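You operate a simulated robot arm through the tools that you are given. There is no shell and no other tool. Be economical: measure what you need, move in short steps, check, and stop when the job is done.

Carry out the task below with a simulated robot arm. There is one attempt and no reset: what you move stays moved.

## Task
Brush the dust off the height slide, then oil its middle with the rag from the table drawer.
Fine: use the brush by the vice and the oil pad beside the slide; put the brush back, lay the rag in the drawer again and shut it. Set down upright: short brush. Where these are worked on the way, their far stop is far enough and under half their travel is too little: table drawer. A coat counts when it lies all over at full strength: go over it till it gets no stronger. What is to be rubbed or washed off counts as gone when no trace of it is left.
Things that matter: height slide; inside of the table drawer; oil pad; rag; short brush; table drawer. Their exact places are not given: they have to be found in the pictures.

Only the result counts: the job must be done as asked and must still hold three seconds after the hand-in. Knocking over, shifting, dropping, spilling or breaking anything else fails it.

## Robot
A 6-joint arm with a fingered hand on a trunk, on a base that drives. Base frame: it is fixed to the floor where the robot stands at the start and does not move with it; the origin is under the middle of the robot, x ahead of it, y to its left, z up. Readings come in mm, rad, newtons and seconds.
With the tool pointing down near the work surface it reaches from about 240 to 500 mm from the robot's upright axis, wherever it stands. Its first joint turns from -2.897 to 2.897 rad. Places, roughly: height slide [1500, 600, 800]; inside of the table drawer [1500, 100, 700]; oil pad [1600, 300, 800]; rag [1500, 0, 750]; short brush [2250, -250, 750]; table drawer [1500, 100, 700]. Payload 2.3 kg.
Tool frame: the origin (TCP) lies between the finger pads and is the grasp point; the fingertips stand 22 mm ahead of it; z points along the fingers, y is the line along which they close. The gripper opens to 112 mm. The gripper's body begins 60 mm behind the TCP. The gripper is a hand of 3 fingers: y runs from the thumb to the fingers, the wrist lies at [0, 0, -218] in the tool frame, and closing takes about 1.5 s.
Orientation is that of the tool frame in the base frame, as [roll, pitch, yaw] about the fixed x, y, z axes, in that order (R = Rz(yaw) Ry(pitch) Rx(roll)). With the fingers straight down and closing along the base's y, the tool's x points along the base's -x, its y along +y and its z along -z.

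## Interface
- The arm moves only by the tool play_rows. Its argument "moves" is a list of rows, each a list of 6 numbers: the shift along the base's x, y, z in units of 300 mm (1.0 is 300 mm), then the turn, a rotation vector about the base's x, y, z in units of 90 degrees (1.0 is 90 degrees). In form: [[x, y, z, ax, ay, az], ...]. A call has 1 to 20 rows; each row is the pose to reach, as a shift and turn from the pose commanded when the call began. "gripper" is the closure in counts, from 0 (fully open) to 255 (shut), set as the call begins (left out, the last holds). A call with a number of a shift or a turn outside -1 to 1 is refused whole. A row lasts 0.2 s, in which the tool goes at most 50 mm and 0.15 rad; a call with a longer step from one row to the next is refused whole, and so is a gripper value outside its range. A pose out of reach is approached as far as the arm can. The call stops where the force on the tool passes 40 N (or 10 N more than at its start, if that is more) or the arm is blocked; 0.2 s more then pass. Each finger travels about 72 mm/s and halts on what it meets, pressing with about 29 N; the grip force reading is that of the motor and also rises with nothing between the fingers. The clock runs only during rows and for 0.2 s after the last one: add rows that repeat a pose to give the fingers time. It gives the time, the measured TCP pose, the force on the tool (base axes), the opening and the grip force at its end, in the units of the frame above (readings bear some noise), with the torque about the TCP (base axes, N m) and any sound that the robot's microphone picked up, and new pictures: "pictures" is both (left out), scene, wrist or none.
- Cameras (640 x 400 px; columns grow to the right, rows downward): "scene" is now at [21.4, 115.2, 1503.1]; the picture's right is [-0.21, -0.98, 0.00], its down [-0.60, 0.13, -0.79] and it looks along [0.77, -0.17, -0.61] (base axes); focal length 259 px, centre (320, 200). "wrist" rides on the gripper at [66, 3, -80] in the tool frame; the picture's right is [-0.05, 1.00, 0.00], its down [-0.77, -0.04, -0.64] and it looks along [-0.64, -0.03, 0.77] (tool axes); focal length 275 px, centre (320, 200).
- move_column(by): slides the trunk up (or, below 0, down) by that many mm; the arm and the scene camera ride with it, the base frame stays. It gives what a move gives, with no picture.
- steer(legs): drives the robot by 1 to 6 legs, each [ahead, left, turn to the left] in mm, mm and rad, along the robot's own axes; the way and the turn of a leg run together, so that a leg with both is an arc; at most 1500 mm and 3.142 rad a leg. The arm and the cameras ride along, it lands a little off, and it stops where it bumps. It gives what a move gives, and a new picture of the scene camera.
- curl_fingers(finger1, finger2, thumb_bend): sets how far each is bent, from 0 (flat) to 100 (curled in); at 30 the hand is open as for a grip, at 70 the pads meet at the TCP. One left out holds its place. A second passes; each finger stops where it meets its share of the squeeze, and holds until it gets a number again. A gripper value or a shape takes the hand back. It gives what a move gives, with no picture; readings hold the bend of each and the force on the fingers (four entries, about 0 where the hand has none), thumb and palm.
- preshape(shape): the hand has 3 fingers and takes this shape, open, in about a second: jaw (thumb against the fingers, like two jaws); tri (thumb and two fingers); tip (a fingertip pinch); poke (one finger out to press); point (the index stretched); flat (the hand flat); cup (the hand cupped); fist (a fist). The gripper value then closes the fingers along that shape, each until it touches; the sizes above hold for jaw. It gives what a move gives, with no picture.
- pan_tilt(pan, tilt): turns the head with the scene camera to pan (to the left, within 2.705 rad either way) and tilt (down, from -0.506 to 1.204), counted from straight ahead of the robot. It gives what a move gives, and a new picture of the scene camera.
- point_at(camera, pixels): for up to 12 pixels [column, row] of the newest picture of that camera ("zoom" is the newest enlarged one), the place [x, y, z] in the base frame of the surface seen there, good to about 3 mm, but the place of the scene camera against the robot may be out by one fixed shift of up to 18 mm in any direction. No time passes.
- enlarge(camera, box): a new picture of the part [left, top, right, bottom] of that camera's present view, enlarged. No time passes.
- hand_in(): hands the job in; it is judged then, once.

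Go step by step. Measure first, check grasps and placings, and put right what went wrong. The budget is 90 turns and 274 pictures, counting those below and the enlarged ones. Unless the task says otherwise, let go and move clear before handing in, and close with one line.

The tools are called as a command line: name --pt "numbers of a row" for each row, then --argument value for the rest, lists and objects as JSON in quotes. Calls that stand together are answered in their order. play_rows: Moves the arm, as the interface text tells. Its arguments: {"type":"object","properties":{"moves":{"type":"array"},"gripper":{"type":"number"},"pictures":{"type":"string","enum":["both","scene","wrist","none"]}},"required":["moves"]} The other tools are called the same way: move_column (by) slides the trunk up or down; preshape (shape) gives the hand a shape; curl_fingers (finger1, finger2, thumb_bend) moves the fingers one by one; steer (legs) drives the base; pan_tilt (pan, tilt) turns the head that bears the scene camera; point_at (camera, pixels) gives the place of the surface under pixels of a picture; enlarge (camera, box) takes an enlarged picture of a part of a camera's view; hand_in () hands the job in.

At the start:

```text
clock: 0.0
tcp_pos: [275.0, -88.9, 1073.2]
orientation: [-3.141, 0.001, -3.14]
wrist_force: [-0.2, 0.6, 0.2]
torque: [-0.02, 0.01, -0.01]
grip_width: 111.9
grasp_force: 0.1
shape: jaw
bend: [30.0, 30.0, 30.0]
finger forces: [0.0, 0.0, 0.0, 0.1, 0.1, 0.1]
trunk travel left (down, up): [-400.0, 190.0]
robot x, y, heading: [-2.3, 1.5, -0.001]
head pan, tilt: [-0.211, 0.656]
```

scene: 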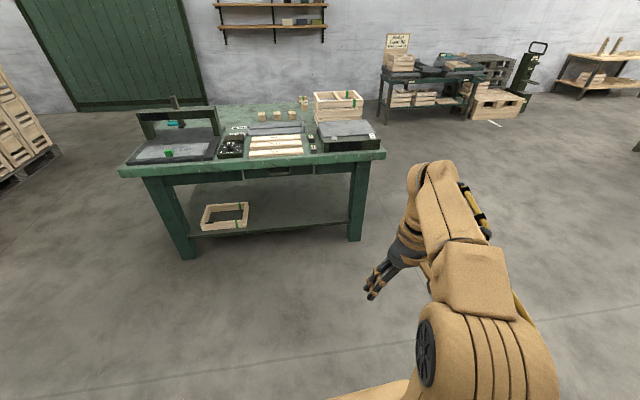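
wrist: 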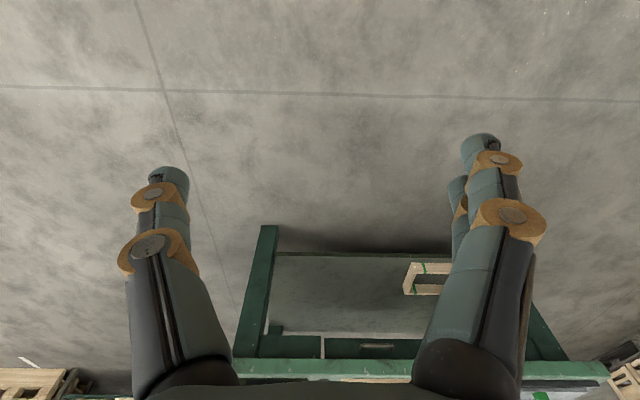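

The scene shows a green workbench around pixels (120-385, 95-260), with things on it. I'll enlarge parts of it to identify the slide, pad, brush and drawer.

enlarge --camera "scene" --box '[110, 80, 270, 180]'

enlarge --camera "scene" --box '[230, 80, 390, 180]'

point_at --camera "scene" --pixels '[[122, 170], [384, 153], [170, 152], [232, 147], [275, 145], [345, 130], [150, 120], [174, 100], [295, 168], [304, 102], [225, 215], [220, 110]]'

```text
4.00 times, centred on (190, 130) of scene
```

zoom: 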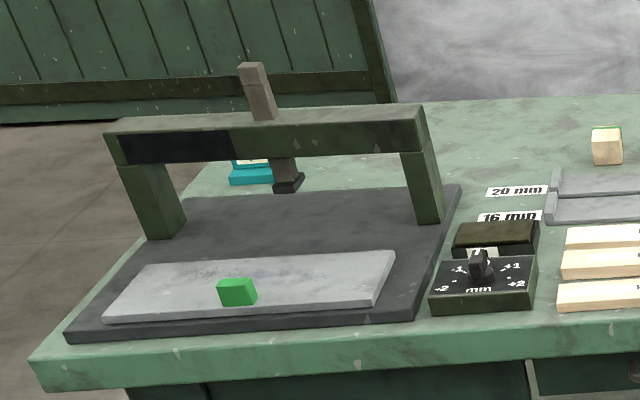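

```text
4.00 times, centred on (310, 130) of scene
```

zoom: 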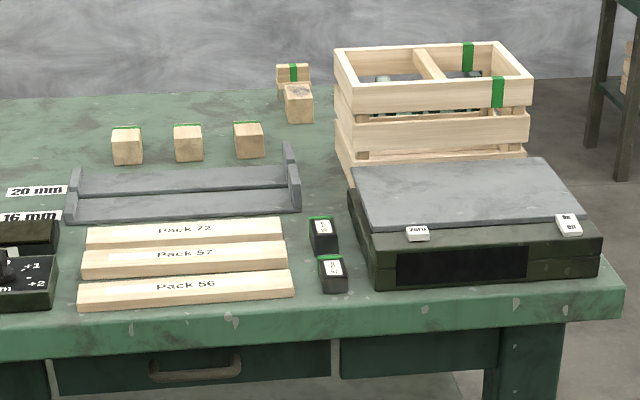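

```text
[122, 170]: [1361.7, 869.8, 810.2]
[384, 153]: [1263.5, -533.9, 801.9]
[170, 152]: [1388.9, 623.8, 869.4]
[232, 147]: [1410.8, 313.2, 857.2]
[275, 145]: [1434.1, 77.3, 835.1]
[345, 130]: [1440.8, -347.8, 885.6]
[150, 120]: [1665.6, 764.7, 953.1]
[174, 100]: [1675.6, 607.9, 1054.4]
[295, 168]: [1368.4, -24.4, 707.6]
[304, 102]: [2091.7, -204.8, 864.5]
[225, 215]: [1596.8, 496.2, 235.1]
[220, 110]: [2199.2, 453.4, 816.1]
```

The bench front edge is near x=1350, top z≈820, from y=-530 to 870. I'll drive closer and look at the slide region from above.

steer --legs '[[850, 300, 0]]'

pan_tilt --pan 0.2 --tilt 0.75

pan_tilt --pan -0.35 --tilt 0.55

```text
clock: 4.7
tcp_pos: [1125.3, 202.4, 1073.5]
orientation: [3.14, 0.0, 3.121]
wrist_force: [0.1, 1.0, -0.8]
torque: [0.01, -0.02, -0.01]
grip_width: 112.0
grasp_force: 0.0
shape: jaw
bend: [30.0, 30.0, 30.0]
finger forces: [0.0, 0.0, 0.0, 0.1, 0.0, 0.0]
trunk travel left (down, up): [-400.0, 190.0]
robot x, y, heading: [851.4, 295.1, -0.024]
head pan, tilt: [-0.211, 0.656]
```

scene: 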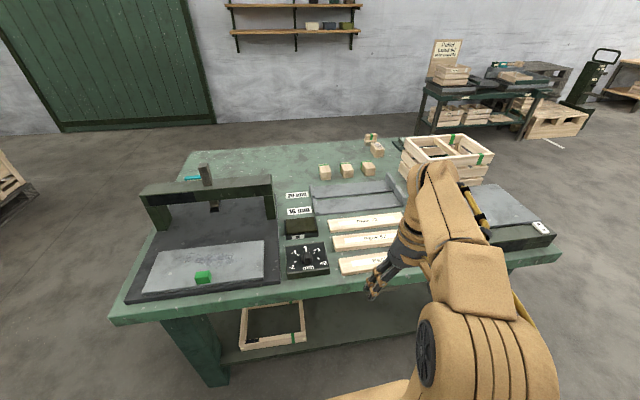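

```text
clock: 5.6
tcp_pos: [1126.1, 202.5, 1074.9]
orientation: [3.141, 0.001, 3.119]
wrist_force: [0.1, 0.0, 0.1]
torque: [0.01, 0.01, -0.01]
grip_width: 112.0
grasp_force: 0.0
shape: jaw
bend: [30.0, 30.0, 30.0]
finger forces: [0.1, 0.0, 0.0, 0.1, 0.0, 0.0]
trunk travel left (down, up): [-400.0, 190.0]
robot x, y, heading: [849.6, 295.7, -0.019]
head pan, tilt: [0.201, 0.75]
```

scene: 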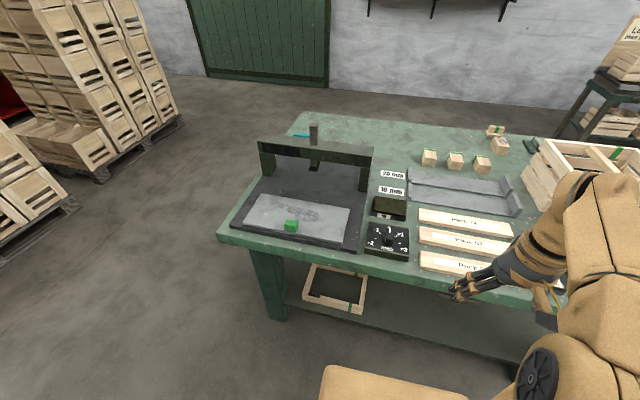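

```text
clock: 6.6
tcp_pos: [1125.9, 201.9, 1074.0]
orientation: [3.14, 0.001, 3.12]
wrist_force: [0.0, 0.6, -0.1]
torque: [-0.01, 0.05, -0.02]
grip_width: 112.0
grasp_force: 0.1
shape: jaw
bend: [30.0, 30.0, 30.0]
finger forces: [0.0, 0.1, 0.0, 0.1, 0.0, 0.0]
trunk travel left (down, up): [-400.0, 190.0]
robot x, y, heading: [850.0, 296.3, -0.019]
head pan, tilt: [-0.351, 0.55]
```

scene: 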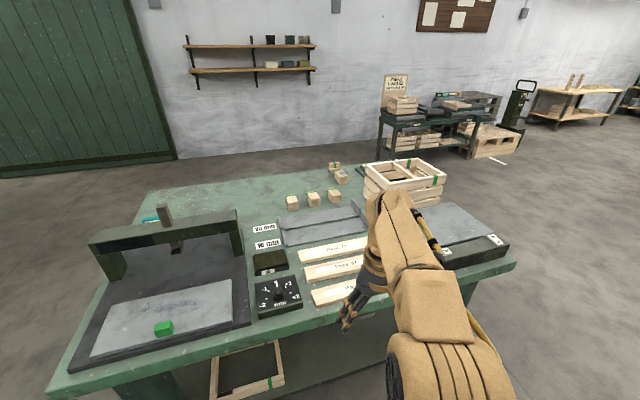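

The slide plate shows dust at (165,300), and something dark lies beside the crate at (360,172). I'll enlarge both areas and measure.

enlarge --camera "scene" --box '[300, 140, 460, 240]'

point_at --camera "scene" --pixels '[[360, 172], [335, 166], [341, 177], [266, 265], [275, 295], [295, 230], [165, 300], [100, 345], [112, 303], [232, 320], [232, 283], [163, 327]]'

enlarge --camera "scene" --box '[60, 190, 300, 340]'

```text
4.00 times, centred on (380, 190) of scene
```

zoom: 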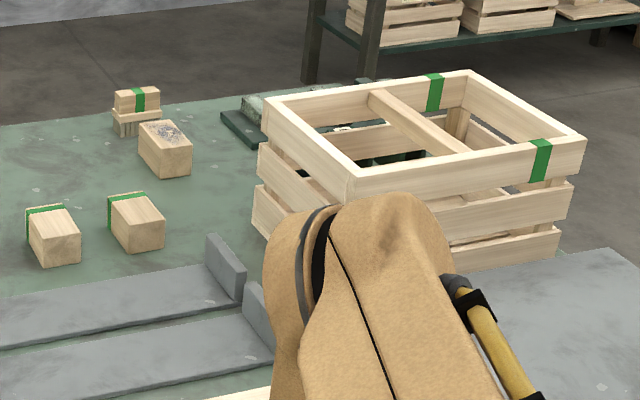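

```text
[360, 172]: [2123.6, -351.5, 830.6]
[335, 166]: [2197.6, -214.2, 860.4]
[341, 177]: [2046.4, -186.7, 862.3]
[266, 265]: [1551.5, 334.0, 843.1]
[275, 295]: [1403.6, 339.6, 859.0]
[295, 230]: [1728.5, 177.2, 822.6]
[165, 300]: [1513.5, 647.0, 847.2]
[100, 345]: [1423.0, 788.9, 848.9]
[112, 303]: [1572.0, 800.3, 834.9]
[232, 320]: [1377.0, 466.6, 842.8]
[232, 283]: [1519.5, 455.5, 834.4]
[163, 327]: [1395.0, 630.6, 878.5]
```

```text
2.67 times, centred on (180, 265) of scene
```

zoom: 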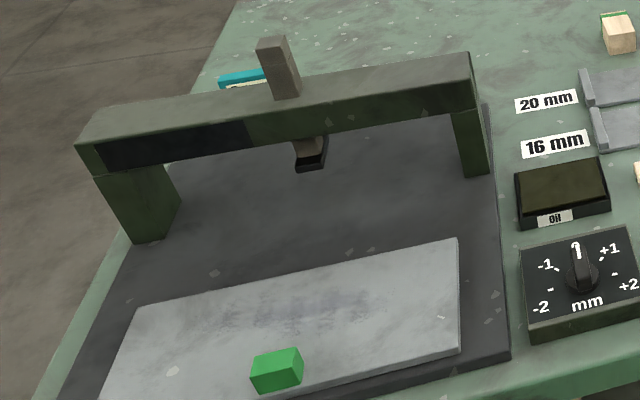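

The oil pad (label "Oil") is at about (1551,334), the brush stands at about (2197,-214) with a green band near the table's back. I need the table's back edge and clearances for driving around.

point_at --camera "scene" --pixels '[[155, 189], [250, 172], [325, 160], [382, 150], [470, 150], [250, 150], [120, 170], [400, 158], [500, 240], [515, 262], [450, 138], [430, 200]]'

pan_tilt --pan -1.0 --tilt 0.5

pan_tilt --pan 0.7 --tilt 0.5

```text
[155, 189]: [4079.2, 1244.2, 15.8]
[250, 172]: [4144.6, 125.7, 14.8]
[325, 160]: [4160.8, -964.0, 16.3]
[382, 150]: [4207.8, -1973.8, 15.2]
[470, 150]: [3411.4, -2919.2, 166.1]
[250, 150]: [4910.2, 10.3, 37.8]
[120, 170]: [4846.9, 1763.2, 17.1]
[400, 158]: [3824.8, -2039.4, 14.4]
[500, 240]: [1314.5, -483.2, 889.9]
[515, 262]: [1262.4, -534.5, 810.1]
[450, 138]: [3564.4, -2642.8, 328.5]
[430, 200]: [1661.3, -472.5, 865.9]
```

```text
clock: 7.6
tcp_pos: [1125.5, 201.6, 1072.9]
orientation: [3.141, 0.001, 3.119]
wrist_force: [-0.2, -0.2, -0.2]
torque: [0.01, 0.01, 0.02]
grip_width: 111.7
grasp_force: 0.1
shape: jaw
bend: [30.0, 30.0, 30.0]
finger forces: [0.0, 0.1, 0.0, 0.1, 0.0, 0.0]
trunk travel left (down, up): [-400.0, 190.0]
robot x, y, heading: [855.8, 292.7, -0.022]
head pan, tilt: [-1.0, 0.499]
```

scene: 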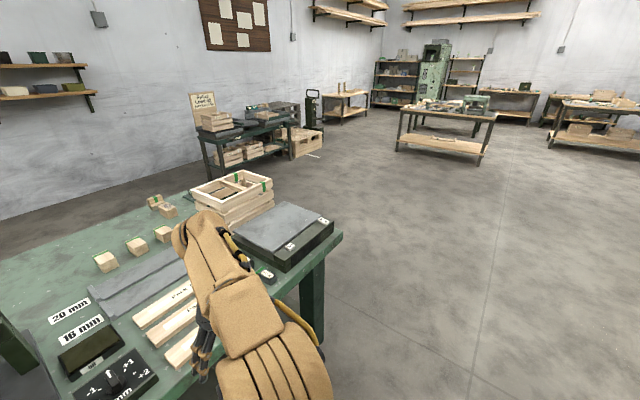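

```text
clock: 9.3
tcp_pos: [1125.5, 202.2, 1073.9]
orientation: [3.14, -0.001, 3.12]
wrist_force: [0.3, 0.1, -0.4]
torque: [-0.03, -0.02, -0.01]
grip_width: 112.0
grasp_force: 0.1
shape: jaw
bend: [30.0, 30.0, 30.0]
finger forces: [0.0, 0.0, 0.0, 0.0, 0.0, 0.0]
trunk travel left (down, up): [-400.0, 190.0]
robot x, y, heading: [848.2, 297.0, -0.019]
head pan, tilt: [0.7, 0.499]
```

scene: 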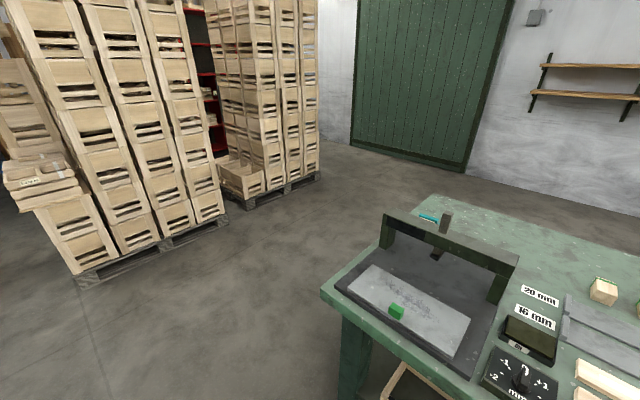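

The way around the right end of the bench is clear, with the nearest other bench at about (3400,-2000). I'll drive round to the back to fetch the brush.

steer --legs '[[0, -1350, 0.02], [1450, 0, 0], [500, 0, 0], [0, 800, 0], [0, 0, 3.14]]'

pan_tilt --pan 0.0 --tilt 0.85

```text
clock: 36.5
tcp_pos: [2558.7, -193.6, 1073.6]
orientation: [3.141, 0.002, -0.077]
wrist_force: [-0.5, -0.6, 0.8]
torque: [0.0, 0.01, -0.04]
grip_width: 112.0
grasp_force: 0.0
shape: jaw
bend: [30.0, 30.0, 30.0]
finger forces: [0.0, 0.0, 0.0, 0.1, 0.0, 0.1]
trunk travel left (down, up): [-400.0, 190.0]
robot x, y, heading: [2826.3, -302.9, 3.063]
head pan, tilt: [0.7, 0.499]
```

scene: 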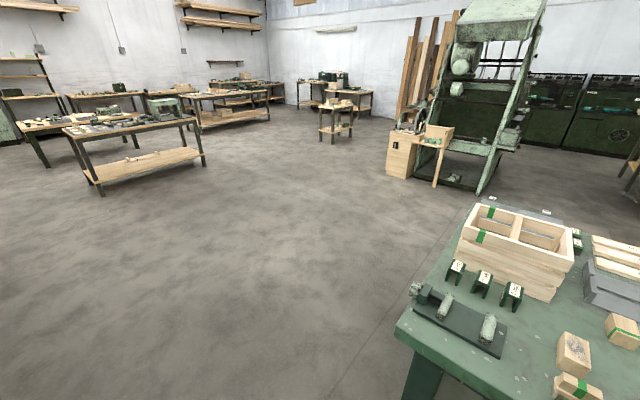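

```text
clock: 37.6
tcp_pos: [2557.9, -193.0, 1074.7]
orientation: [-3.141, -0.001, -0.075]
wrist_force: [0.0, -0.5, -1.3]
torque: [0.02, 0.0, -0.02]
grip_width: 112.0
grasp_force: 0.0
shape: jaw
bend: [30.0, 30.0, 30.0]
finger forces: [0.0, 0.1, 0.0, 0.1, 0.0, 0.0]
trunk travel left (down, up): [-400.0, 190.0]
robot x, y, heading: [2825.6, -303.2, 3.065]
head pan, tilt: [0.0, 0.85]
```

scene: 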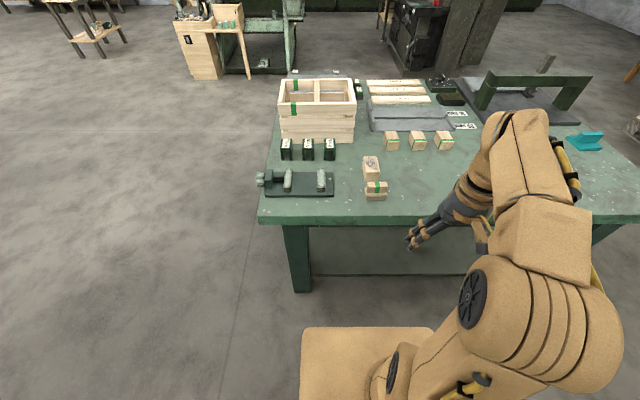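

The back of the bench is ahead; brush with green band at (376,190), vice at (300,182). I'll zoom and measure.

enlarge --camera "scene" --box '[320, 130, 480, 230]'

point_at --camera "scene" --pixels '[[376, 186], [370, 185], [384, 185], [376, 196], [371, 163], [300, 223], [400, 224], [350, 330], [310, 330], [430, 330], [330, 187], [580, 222]]'

```text
4.00 times, centred on (400, 180) of scene
```

zoom: 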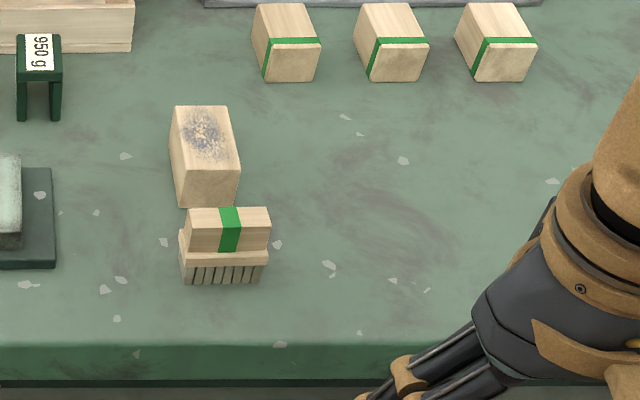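

```text
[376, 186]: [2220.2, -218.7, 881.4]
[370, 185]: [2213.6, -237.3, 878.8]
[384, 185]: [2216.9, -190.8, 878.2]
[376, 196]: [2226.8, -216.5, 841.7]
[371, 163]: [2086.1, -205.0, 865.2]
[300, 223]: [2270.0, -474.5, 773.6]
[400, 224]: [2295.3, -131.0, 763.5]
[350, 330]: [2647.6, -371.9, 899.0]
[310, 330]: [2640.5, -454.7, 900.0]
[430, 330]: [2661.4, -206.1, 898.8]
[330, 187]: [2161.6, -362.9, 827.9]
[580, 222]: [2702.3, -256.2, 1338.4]
```

Base body front lies about 185 mm ahead of the axis and the table's back edge is near x=2285, so I can approach to about x=2600. First measure brush and block edges in the zoom.

point_at --camera "zoom" --pixels '[[190, 212], [268, 210], [190, 246], [268, 246], [184, 258], [265, 262], [190, 282], [260, 282], [185, 200], [232, 195], [180, 110], [228, 110]]'

steer --legs '[[220, 0, 0.075]]'

```text
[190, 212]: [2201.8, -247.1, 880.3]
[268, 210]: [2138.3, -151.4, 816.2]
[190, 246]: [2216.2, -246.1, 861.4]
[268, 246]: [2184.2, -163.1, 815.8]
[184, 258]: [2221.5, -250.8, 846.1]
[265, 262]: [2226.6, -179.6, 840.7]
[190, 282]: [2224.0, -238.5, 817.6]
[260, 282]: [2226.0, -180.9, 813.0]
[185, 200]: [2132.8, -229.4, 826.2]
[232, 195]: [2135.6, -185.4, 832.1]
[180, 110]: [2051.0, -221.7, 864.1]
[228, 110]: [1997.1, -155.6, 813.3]
```

```text
clock: 39.2
tcp_pos: [2331.1, -205.9, 1073.7]
orientation: [-3.141, 0.0, -0.001]
wrist_force: [0.3, -1.1, -0.5]
torque: [-0.01, -0.04, -0.02]
grip_width: 111.8
grasp_force: 0.0
shape: jaw
bend: [30.0, 30.0, 30.0]
finger forces: [0.0, 0.0, 0.0, 0.0, 0.1, 0.0]
trunk travel left (down, up): [-400.0, 190.0]
robot x, y, heading: [2606.3, -290.5, -3.139]
head pan, tilt: [0.0, 0.85]
```

scene: 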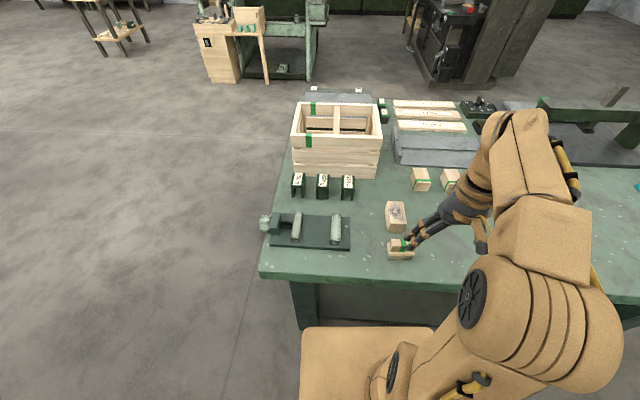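

The brush spans x≈2190–2218, y≈-247..-177, z 820–880; the block front face is at x≈2135. I'll rotate the hand +90° to close along x and hover above it.

play_rows --pt "-0.04 0 -0.03 0 0 0.09" --pt "-0.08 0 -0.06 0 0 0.18" --pt "-0.12 0 -0.09 0 0 0.27" --pt "-0.16 0 -0.12 0 0 0.36" --pt "-0.2 0 -0.15 0 0 0.45" --pt "-0.24 0 -0.18 0 0 0.54" --pt "-0.28 0 -0.21 0 0 0.63" --pt "-0.32 0 -0.24 0 0 0.72" --pt "-0.36 -0.01 -0.27 0 0 0.81" --pt "-0.4 -0.02 -0.3 0 0 0.9" --pt "-0.427 -0.02 -0.31 0 0 0.98" --pt "-0.427 -0.02 -0.31 0 0 1.0" --gripper 0

```text
clock: 41.8
tcp_pos: [2268.4, -332.6, 888.7]
orientation: [-3.095, -0.069, 1.517]
wrist_force: [0.5, 0.3, -0.3]
torque: [0.01, 0.01, 0.01]
grip_width: 111.8
grasp_force: 0.0
shape: jaw
bend: [30.0, 30.0, 30.0]
finger forces: [0.0, 0.0, 0.0, 0.0, 0.1, 0.1]
out of reach, approached as far as the arm can: row 5, 6, 7, 8, 9, 10, 11, 12
trunk travel left (down, up): [-400.0, 190.0]
robot x, y, heading: [2608.9, -295.8, -3.142]
head pan, tilt: [0.0, 0.85]
```

scene: 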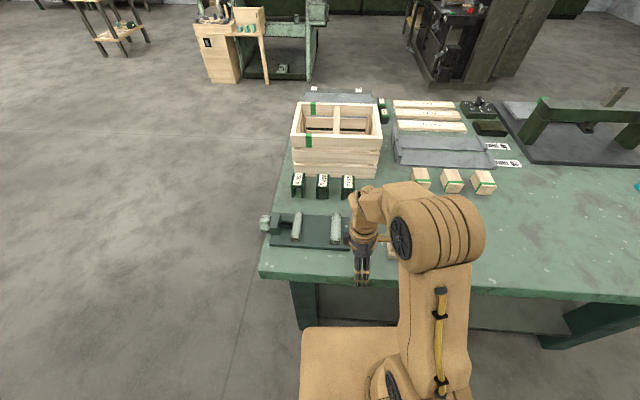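
wrist: 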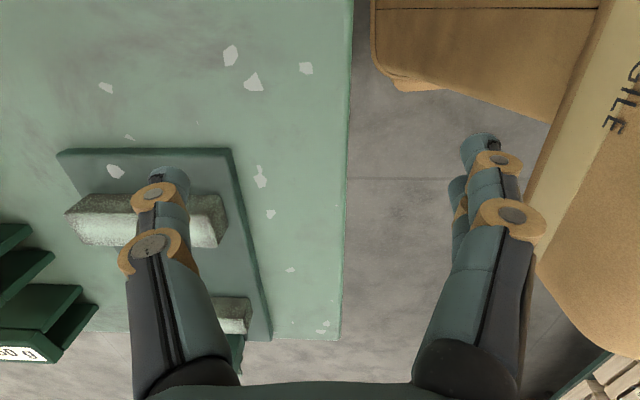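

The arm drifted to (2268,-333,889), close to the vice, because that turn is out of reach. I'll lift and turn back.

play_rows --pt "0 0 0.1 0 0 0" --pt "0.02 0.02 0.2 0 0 -0.09" --pt "0.04 0.06 0.3 0 0 -0.18" --pt "0.06 0.1 0.4 0 0 -0.27" --pt "0.08 0.14 0.45 0 0 -0.36" --pt "0.1 0.18 0.5 0 0 -0.45" --pt "0.12 0.22 0.55 0 0 -0.54" --pt "0.14 0.26 0.6 0 0 -0.63" --pt "0.16 0.3 0.6 0 0 -0.72" --pt "0.18 0.34 0.6 0 0 -0.81" --pt "0.2 0.38 0.6 0 0 -0.9" --pt "0.2 0.4 0.6 0 0 -0.97"

```text
clock: 44.4
tcp_pos: [2329.7, -208.7, 1065.7]
orientation: [-3.093, -0.065, -0.009]
wrist_force: [0.9, 0.3, -0.3]
torque: [0.0, -0.01, 0.02]
grip_width: 111.8
grasp_force: 0.0
shape: jaw
bend: [30.0, 30.0, 30.0]
finger forces: [0.0, 0.0, 0.0, 0.0, 0.1, 0.0]
out of reach, approached as far as the arm can: row 1
trunk travel left (down, up): [-400.0, 190.0]
robot x, y, heading: [2609.2, -291.6, -3.135]
head pan, tilt: [0.0, 0.85]
```

scene: 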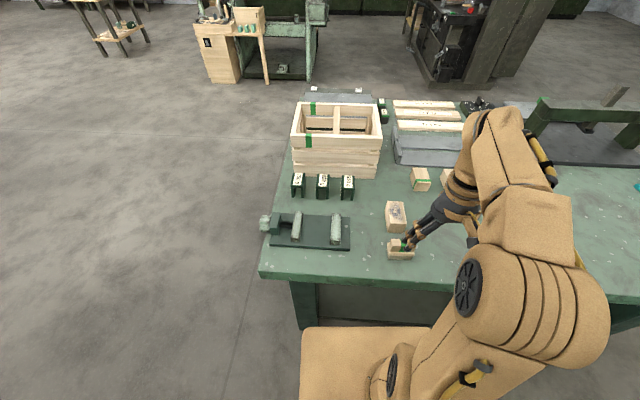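
wrist: 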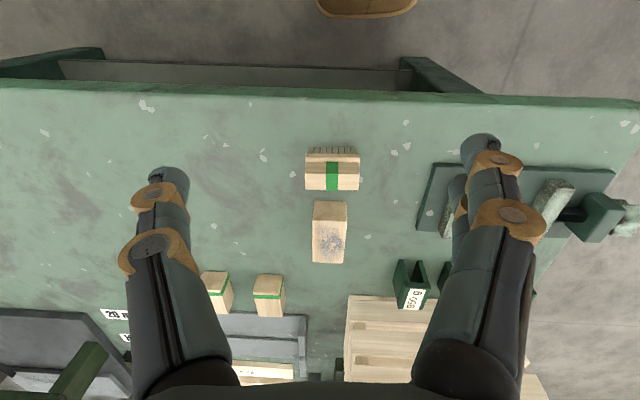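

Back to a near-level pose; the wrist shows the brush at (332,170) and the block at (330,232). I'll level the tool, move over the brush, and measure via the wrist camera.

play_rows --pt "-0.1 0 -0.1 -0.031 0.041 0.006" --pt "-0.2 -0.01 -0.2 -0.031 0.041 0.006" --pt "-0.3 -0.01 -0.25 -0.031 0.041 0.006" --pt "-0.3 -0.01 -0.25 -0.031 0.041 0.006"

```text
clock: 45.4
tcp_pos: [2236.1, -211.5, 990.8]
orientation: [3.141, 0.001, 0.004]
wrist_force: [-0.4, -0.1, 0.0]
torque: [-0.02, 0.03, -0.01]
grip_width: 111.6
grasp_force: 0.0
shape: jaw
bend: [30.0, 30.0, 30.0]
finger forces: [0.1, 0.0, 0.0, 0.0, 0.1, 0.0]
trunk travel left (down, up): [-400.0, 190.0]
robot x, y, heading: [2610.9, -294.9, -3.143]
head pan, tilt: [0.0, 0.85]
```

scene: 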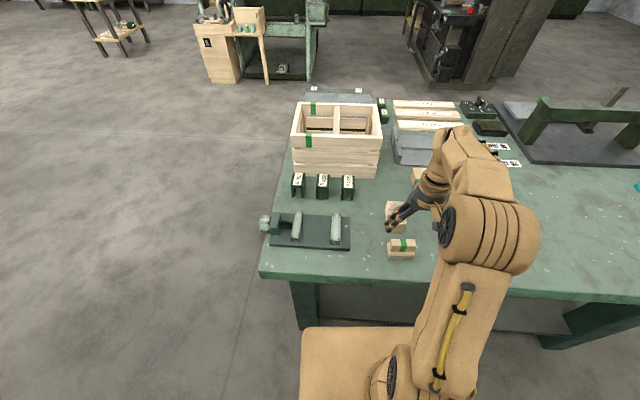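
wrist: 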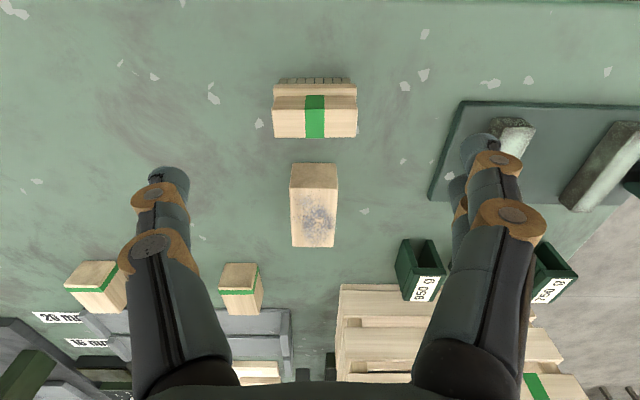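

Level now at (2236,-211,991). I'll measure the brush through the wrist picture: handle top between (274,110) and (356,137).

point_at --camera "wrist" --pixels '[[276, 112], [354, 112], [276, 135], [354, 135], [315, 135], [315, 112], [276, 90], [355, 90], [315, 165], [295, 166], [335, 166], [315, 210]]'

enlarge --camera "wrist" --box '[240, 60, 400, 160]'

```text
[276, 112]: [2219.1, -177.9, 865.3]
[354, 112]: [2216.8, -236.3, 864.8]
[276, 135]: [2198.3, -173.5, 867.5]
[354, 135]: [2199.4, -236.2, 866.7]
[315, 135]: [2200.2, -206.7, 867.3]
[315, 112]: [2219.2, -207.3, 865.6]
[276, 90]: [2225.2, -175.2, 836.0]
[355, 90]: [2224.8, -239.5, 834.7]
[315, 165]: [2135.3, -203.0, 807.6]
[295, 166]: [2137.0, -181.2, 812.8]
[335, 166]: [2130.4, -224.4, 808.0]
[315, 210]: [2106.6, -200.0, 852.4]
```

```text
4.00 times, centred on (320, 110) of wrist
```

zoom: 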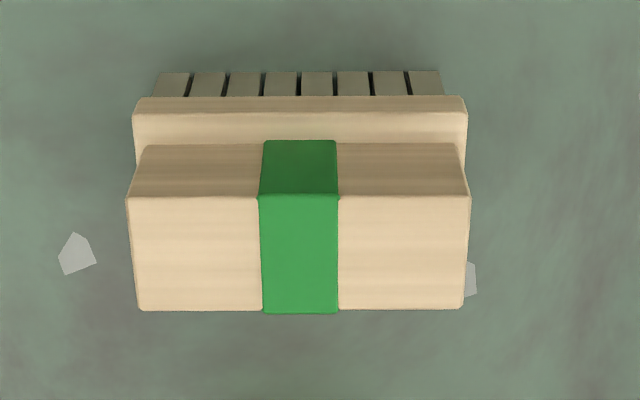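

Wrist measurement: handle x 2197–2221, y -239..-173, top z 866 (table top ≈806). I'll test turning the other way (-45° first) while staying high.

play_rows --pt "-0.02 0 0.05 0 0 -0.09" --pt "-0.04 0.01 0.07 0 0 -0.18" --pt "-0.06 0.02 0.07 0 0 -0.27" --pt "-0.09 0.02 0.07 0 0 -0.36" --pt "-0.09 0.02 0.07 0 0 -0.45" --pictures "none"

```text
clock: 46.6
tcp_pos: [2211.0, -205.5, 1011.5]
orientation: [3.14, -0.004, -0.703]
wrist_force: [-0.7, -0.3, -0.4]
torque: [0.02, 0.01, -0.03]
grip_width: 112.0
grasp_force: 0.0
shape: jaw
bend: [30.0, 30.0, 30.0]
finger forces: [0.0, 0.0, 0.1, 0.0, 0.1, 0.1]
trunk travel left (down, up): [-400.0, 190.0]
robot x, y, heading: [2609.0, -292.0, -3.14]
head pan, tilt: [0.0, 0.85]
```

That direction works. I'll complete the turn to -90°.

play_rows --pt "0 0 0 0 0 -0.09" --pt "0 0 0 0 0 -0.18" --pt "0 0 0 0 0 -0.27" --pt "0 0 0 0 0 -0.36" --pt "0 0 0 0 0 -0.45" --pt "0 0 0 0 0 -0.54" --pt "0 0 0 0 0 -0.553"

```text
clock: 48.2
tcp_pos: [2211.9, -205.4, 1011.8]
orientation: [3.141, -0.004, -1.572]
wrist_force: [-0.4, 0.2, -0.1]
torque: [-0.02, 0.01, -0.01]
grip_width: 112.1
grasp_force: 0.1
shape: jaw
bend: [30.0, 30.0, 30.0]
finger forces: [0.0, 0.0, 0.0, 0.1, 0.0, 0.0]
trunk travel left (down, up): [-400.0, 190.0]
robot x, y, heading: [2608.8, -294.3, -3.138]
head pan, tilt: [0.0, 0.85]
```

scene: 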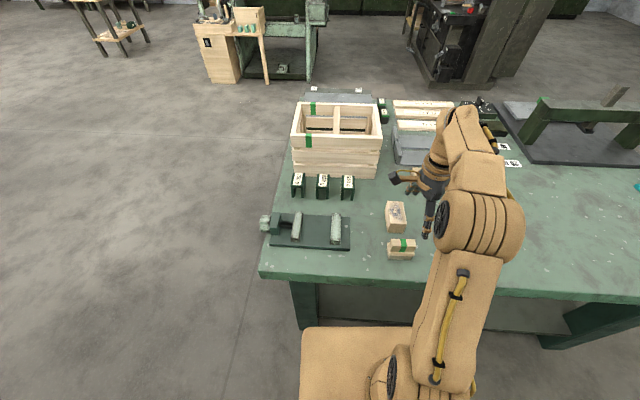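
wrist: 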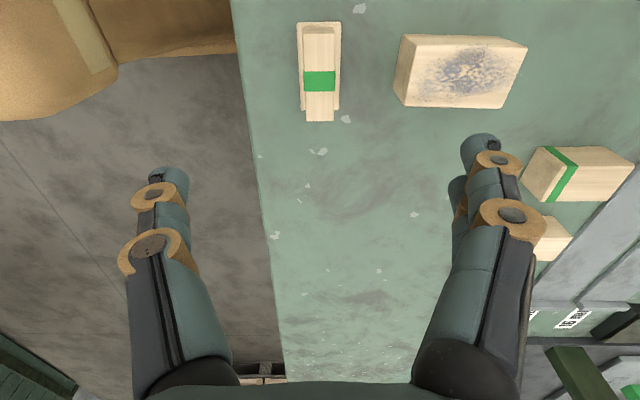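

Fingers are now around the x-direction. Measure the handle once more with the wrist camera and preclose somewhat.

point_at --camera "wrist" --pixels '[[304, 80], [334, 80], [305, 118], [333, 118], [319, 80], [319, 32], [399, 100], [409, 40]]'

play_rows --pt "0 0 -0.15 0 0 0" --pt "0 0 -0.28 0 0 0" --pt "0 0 -0.28 0 0 0" --pt "0 0 -0.28 0 0 0" --gripper 80

```text
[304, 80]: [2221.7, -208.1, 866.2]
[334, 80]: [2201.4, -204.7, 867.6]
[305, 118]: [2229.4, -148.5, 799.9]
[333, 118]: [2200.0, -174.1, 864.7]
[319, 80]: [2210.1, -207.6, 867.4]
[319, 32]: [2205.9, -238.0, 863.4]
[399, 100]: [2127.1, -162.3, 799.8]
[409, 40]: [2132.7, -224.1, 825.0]
```

```text
clock: 49.2
tcp_pos: [2209.5, -205.8, 927.8]
orientation: [3.14, -0.001, -1.571]
wrist_force: [-0.2, -0.3, 0.3]
torque: [0.01, 0.02, 0.01]
grip_width: 77.1
grasp_force: 0.1
shape: jaw
bend: [68.0, 68.0, 65.0]
finger forces: [0.0, 0.0, 0.1, 0.1, 0.0, 0.0]
trunk travel left (down, up): [-400.0, 190.0]
robot x, y, heading: [2609.6, -294.6, -3.144]
head pan, tilt: [0.0, 0.85]
```

scene: 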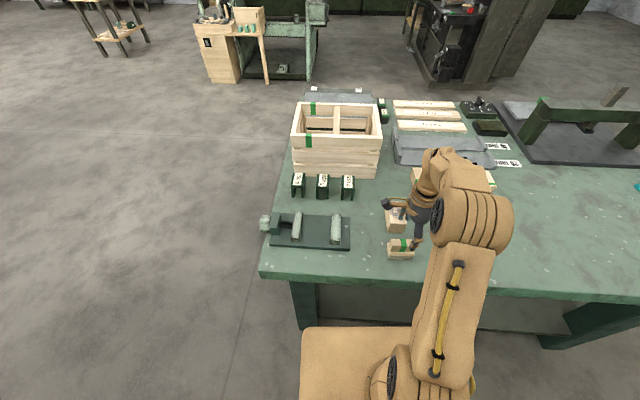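
wrist: 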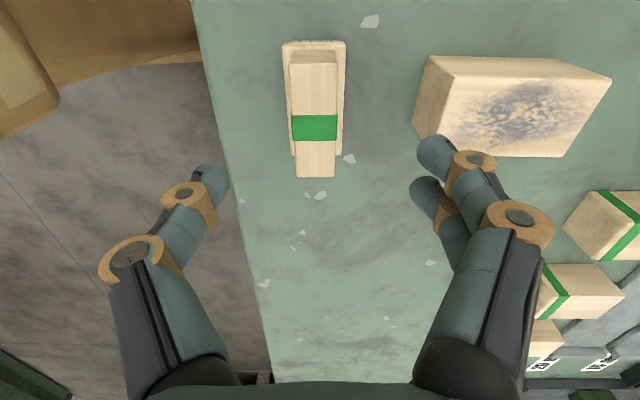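

Aligned over the handle centre (2210,-206). Descend to TCP z≈863 and close.

play_rows --pt "0 0 -0.1 0 0 0" --pt "0 0 -0.18 0 0 0" --pt "0 0 -0.216 0 0 0" --pt "0 0 -0.216 0 0 0"

play_rows --pt "0 0 0 0 0 0" --pt "0 0 0 0 0 0" --pt "0 0 0 0 0 0" --pt "0 0 0 0 0 0" --pt "0 0 0 0 0 0" --pt "0 0 0 0 0 0" --pt "0 0 0 0 0 0" --gripper 255 --pictures "wrist"

```text
clock: 50.2
tcp_pos: [2210.2, -204.9, 861.7]
orientation: [3.14, -0.002, -1.572]
wrist_force: [0.0, -1.4, 0.1]
torque: [0.0, 0.01, 0.0]
grip_width: 77.1
grasp_force: 0.0
shape: jaw
bend: [68.0, 68.0, 65.0]
finger forces: [0.0, 0.0, 0.0, 0.0, 0.1, 0.1]
trunk travel left (down, up): [-400.0, 190.0]
robot x, y, heading: [2609.6, -295.7, -3.139]
head pan, tilt: [0.0, 0.85]
```

scene: 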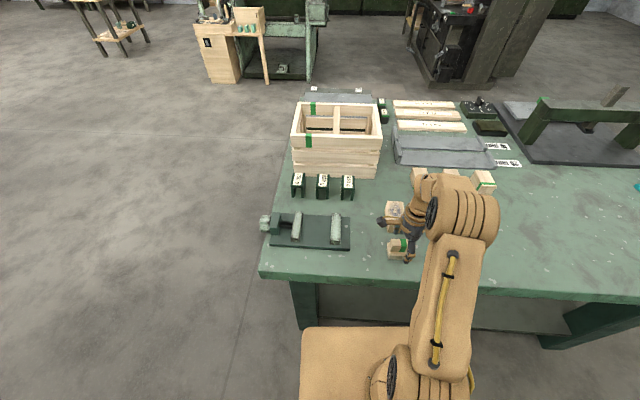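
wrist: 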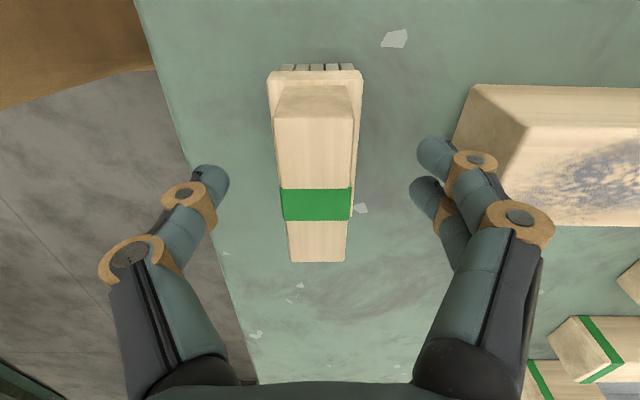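

```text
clock: 51.8
tcp_pos: [2210.2, -203.6, 860.6]
orientation: [3.14, -0.003, -1.57]
wrist_force: [0.3, 0.2, -0.8]
torque: [-0.03, 0.01, 0.03]
grip_width: 18.5
grasp_force: 29.1
shape: jaw
bend: [73.0, 73.0, 70.0]
finger forces: [13.0, 13.1, 0.1, 0.1, 26.1, 0.0]
trunk travel left (down, up): [-400.0, 190.0]
robot x, y, heading: [2610.1, -294.5, -3.141]
head pan, tilt: [0.0, 0.85]
```

wrist: 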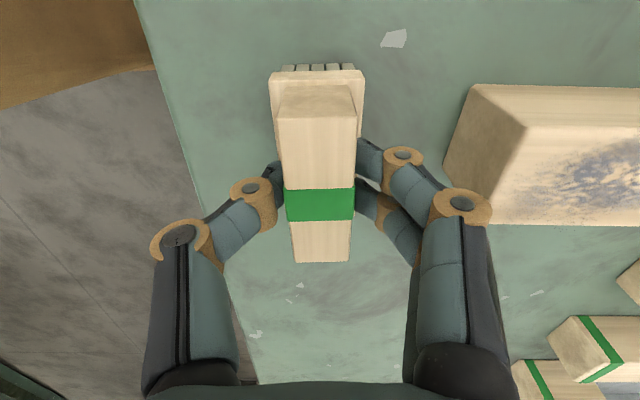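

Grip is firm (13/13/26 N on an 18.5 mm pad gap). Lift and pull the arm in.

play_rows --pt "0 0 0.05 0 0 0" --pt "0 0 0.15 0 0 0" --pt "0 0 0.3 0 0 0" --pt "0 0 0.45 0 0 0" --pt "0.1 0 0.55 0 0 0" --pt "0.25 0 0.6 0 0 0"

```text
clock: 53.2
tcp_pos: [2286.3, -205.7, 1043.2]
orientation: [3.142, -0.002, -1.571]
wrist_force: [0.4, 0.0, -0.8]
torque: [0.02, 0.02, -0.02]
grip_width: 18.5
grasp_force: 28.9
shape: jaw
bend: [73.0, 73.0, 70.0]
finger forces: [13.0, 13.2, 0.1, 0.1, 26.4, 0.1]
trunk travel left (down, up): [-400.0, 190.0]
robot x, y, heading: [2607.7, -292.7, -3.138]
head pan, tilt: [0.0, 0.85]
```

scene: 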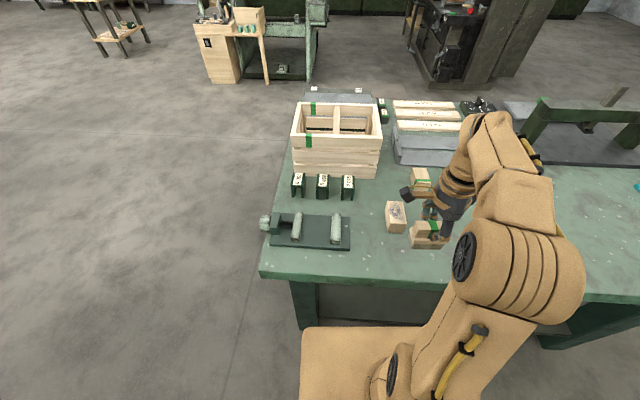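
wrist: 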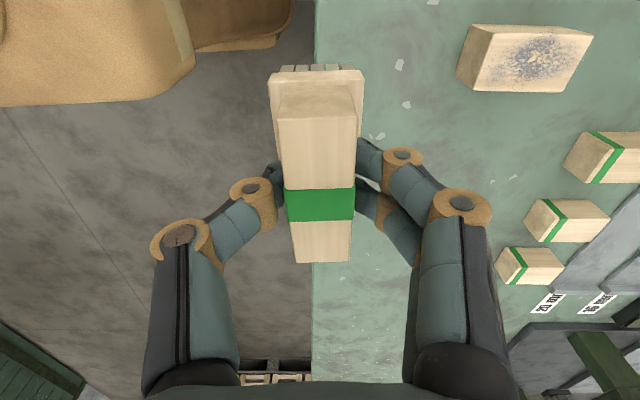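

The brush is lifted. Drive back around to the front of the slide.

steer --legs '[[-240, 0, 0], [0, 760, 0], [1450, 0, 0], [500, 0, 0], [0, 0, 3.14], [0, 1500, 0]]'

pan_tilt --pan 0.3 --tilt 0.75

```text
clock: 82.5
tcp_pos: [1189.3, 342.3, 1043.3]
orientation: [3.141, -0.001, 1.59]
wrist_force: [-0.7, -0.1, -1.7]
torque: [-0.02, -0.01, -0.01]
grip_width: 17.9
grasp_force: 28.7
shape: jaw
bend: [73.0, 73.0, 70.0]
finger forces: [12.7, 13.0, 0.1, 0.0, 25.7, 0.0]
trunk travel left (down, up): [-400.0, 190.0]
robot x, y, heading: [865.8, 424.0, 0.015]
head pan, tilt: [0.0, 0.85]
```

scene: 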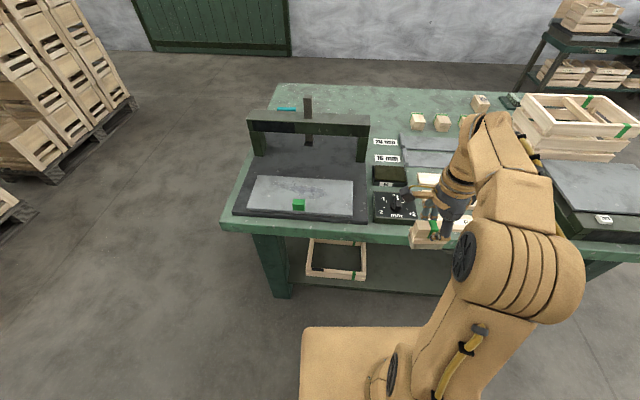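

```text
clock: 83.3
tcp_pos: [1189.6, 342.0, 1042.6]
orientation: [3.141, -0.001, 1.589]
wrist_force: [1.0, 0.3, 0.0]
torque: [0.02, -0.03, -0.01]
grip_width: 18.0
grasp_force: 29.2
shape: jaw
bend: [73.0, 73.0, 70.0]
finger forces: [12.9, 13.0, 0.0, 0.1, 25.9, 0.1]
trunk travel left (down, up): [-400.0, 190.0]
robot x, y, heading: [866.1, 427.5, 0.021]
head pan, tilt: [0.3, 0.75]
```

scene: 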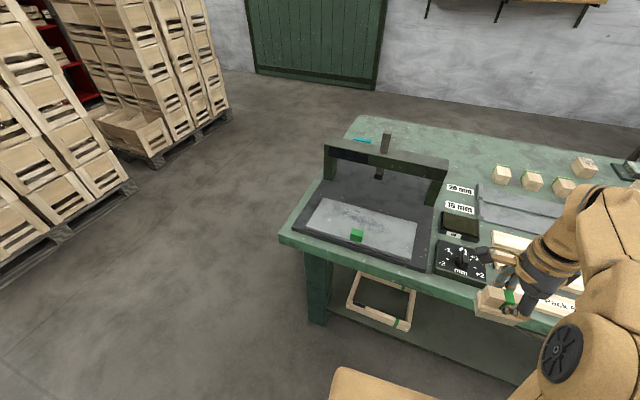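

I'll measure the table's front edge and slide before going closer, and look at the dust.

point_at --camera "scene" --pixels '[[284, 240], [350, 260], [420, 282], [470, 300], [320, 202], [304, 226], [416, 224], [410, 257], [356, 235], [365, 222], [435, 188], [326, 168]]'

enlarge --camera "scene" --box '[280, 170, 440, 270]'

```text
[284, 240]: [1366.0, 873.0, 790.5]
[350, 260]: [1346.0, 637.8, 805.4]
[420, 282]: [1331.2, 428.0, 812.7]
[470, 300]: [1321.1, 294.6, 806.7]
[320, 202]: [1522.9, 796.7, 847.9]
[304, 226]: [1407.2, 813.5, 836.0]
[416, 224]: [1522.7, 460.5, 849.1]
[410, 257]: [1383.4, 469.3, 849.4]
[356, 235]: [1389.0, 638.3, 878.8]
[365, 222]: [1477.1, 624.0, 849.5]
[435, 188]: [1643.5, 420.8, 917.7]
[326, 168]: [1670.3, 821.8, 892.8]
```

```text
4.00 times, centred on (360, 220) of scene
```

zoom: 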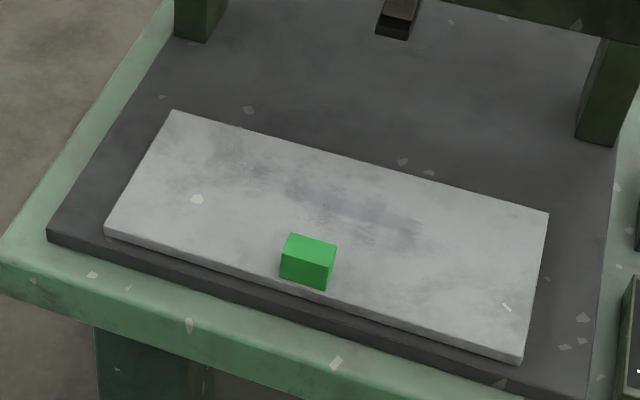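

The table is turned by about -0.07 rad; slide spans x≈1383–1523, y≈465–800, front edge x≈1345. Drive closer, aligned with the table.

steer --legs '[[205, 220, -0.09]]'

pan_tilt --pan 0.0 --tilt 1.0

```text
clock: 85.3
tcp_pos: [1392.3, 527.9, 1042.8]
orientation: [-3.141, -0.002, 1.496]
wrist_force: [0.1, 0.1, -1.1]
torque: [0.02, 0.0, -0.02]
grip_width: 17.9
grasp_force: 28.8
shape: jaw
bend: [73.0, 73.0, 70.0]
finger forces: [12.8, 13.0, 0.0, 0.0, 25.8, 0.0]
trunk travel left (down, up): [-400.0, 190.0]
robot x, y, heading: [1072.1, 639.3, -0.071]
head pan, tilt: [0.3, 0.75]
```

scene: 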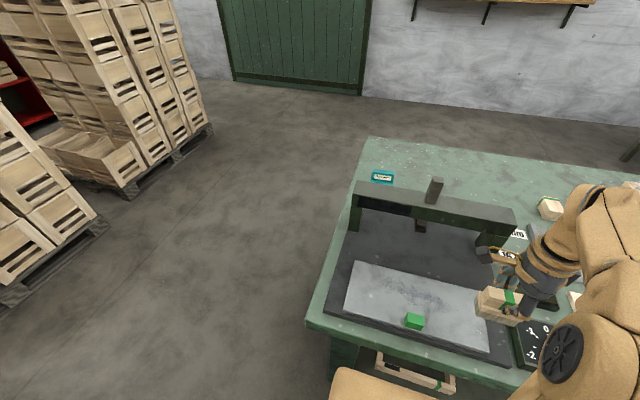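

```text
clock: 86.1
tcp_pos: [1392.8, 527.8, 1042.0]
orientation: [3.14, -0.002, 1.498]
wrist_force: [0.3, 0.8, -0.4]
torque: [-0.01, -0.01, 0.0]
grip_width: 17.8
grasp_force: 29.4
shape: jaw
bend: [73.0, 73.0, 70.0]
finger forces: [12.8, 13.0, 0.0, 0.1, 25.8, 0.0]
trunk travel left (down, up): [-400.0, 190.0]
robot x, y, heading: [1074.4, 643.4, -0.074]
head pan, tilt: [0.0, 1.0]
```

scene: 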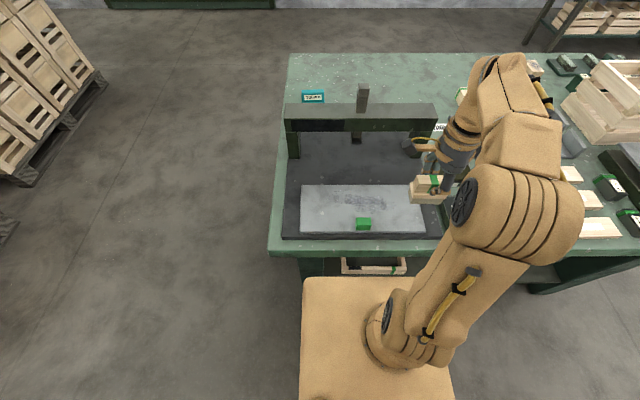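

Aligned. Zoom on the slide to get the dust extent.

enlarge --camera "scene" --box '[290, 170, 450, 250]'

point_at --camera "scene" --pixels '[[302, 187], [415, 190], [302, 231], [423, 233], [362, 222], [333, 195], [385, 208], [358, 200], [357, 225], [370, 225], [436, 178], [430, 195]]'

```text
4.00 times, centred on (370, 210) of scene
```

zoom: 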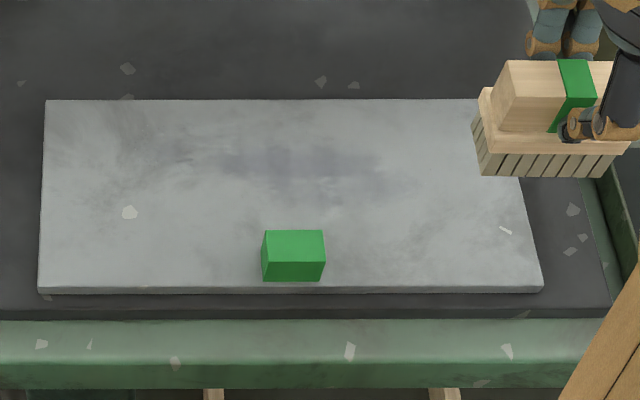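

```text
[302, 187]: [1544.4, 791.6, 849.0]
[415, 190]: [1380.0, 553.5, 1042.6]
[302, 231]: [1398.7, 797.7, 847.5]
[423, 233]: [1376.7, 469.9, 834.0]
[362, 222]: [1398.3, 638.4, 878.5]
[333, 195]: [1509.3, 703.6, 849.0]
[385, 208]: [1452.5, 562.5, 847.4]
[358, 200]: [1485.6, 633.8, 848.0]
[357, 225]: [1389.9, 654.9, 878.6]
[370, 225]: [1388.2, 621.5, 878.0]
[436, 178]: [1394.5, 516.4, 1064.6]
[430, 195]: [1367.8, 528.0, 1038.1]
```

Correcting the scene shift (true ≈ scene + (0,+12,-14)): dust centre ≈(1483,644), slide top ≈835, green grip at (1400,650). Move over the right end of the stroke line at safe height.

play_rows --pt "0.1 0 0 0 0 0" --pt "0.2 0 -0.05 0 0 0" --pt "0.273 -0.01 -0.15 0 0 0" --pt "0.273 -0.01 -0.28 0 0 0" --pt "0.273 -0.01 -0.4 0 0 0" --pt "0.273 -0.01 -0.4 0 0 0"

enlarge --camera "scene" --box '[290, 150, 490, 260]'

```text
clock: 87.5
tcp_pos: [1474.6, 524.3, 923.1]
orientation: [3.14, -0.003, 1.494]
wrist_force: [-0.3, -0.4, -2.2]
torque: [0.02, 0.02, -0.03]
grip_width: 17.7
grasp_force: 29.2
shape: jaw
bend: [73.0, 73.0, 70.0]
finger forces: [12.8, 13.0, 0.0, 0.0, 25.8, 0.0]
trunk travel left (down, up): [-400.0, 190.0]
robot x, y, heading: [1077.6, 643.0, -0.072]
head pan, tilt: [0.0, 1.0]
```

scene: 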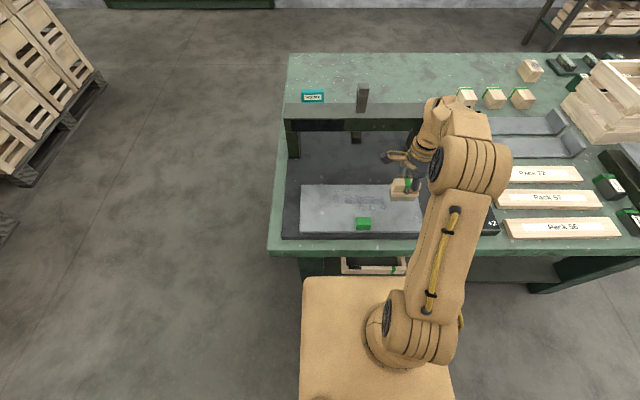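
wrist: 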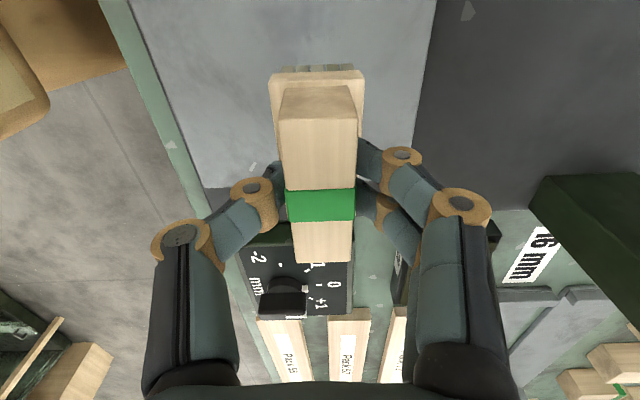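

```text
3.20 times, centred on (390, 205) of scene
```

zoom: 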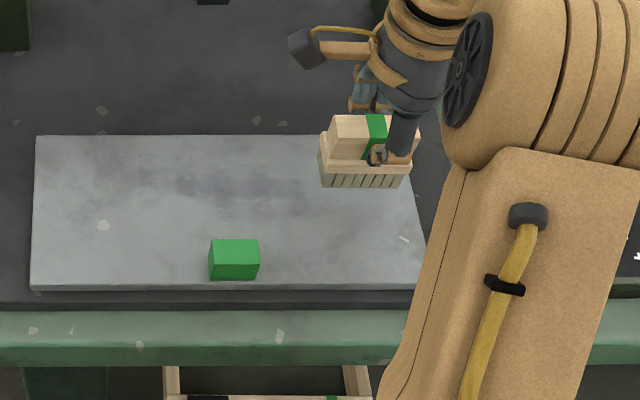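

I'll measure the slide surface height via the wrist camera, then touch down gently.

point_at --camera "wrist" --pixels '[[230, 60], [200, 130], [150, 20], [430, 30], [400, 170], [195, 165]]'

play_rows --pt "0 0 -0.05 0 0 0" --pt "0 0 -0.08 0 0 0" --pt "0 0 -0.1 0 0 0" --pictures "none"

```text
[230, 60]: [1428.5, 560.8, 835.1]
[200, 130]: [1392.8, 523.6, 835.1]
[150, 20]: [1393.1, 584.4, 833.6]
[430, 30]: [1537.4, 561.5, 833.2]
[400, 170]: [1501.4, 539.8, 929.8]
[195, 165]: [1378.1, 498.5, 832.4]
```

```text
clock: 88.3
tcp_pos: [1474.3, 525.9, 894.8]
orientation: [3.137, -0.002, 1.496]
wrist_force: [-1.3, 0.6, 6.8]
torque: [-0.01, -0.05, 0.01]
grip_width: 17.7
grasp_force: 28.5
shape: jaw
bend: [73.0, 73.0, 70.0]
finger forces: [13.9, 13.9, 0.0, 0.0, 28.4, 0.0]
trunk travel left (down, up): [-400.0, 190.0]
robot x, y, heading: [1076.9, 642.3, -0.073]
head pan, tilt: [0.0, 1.0]
```

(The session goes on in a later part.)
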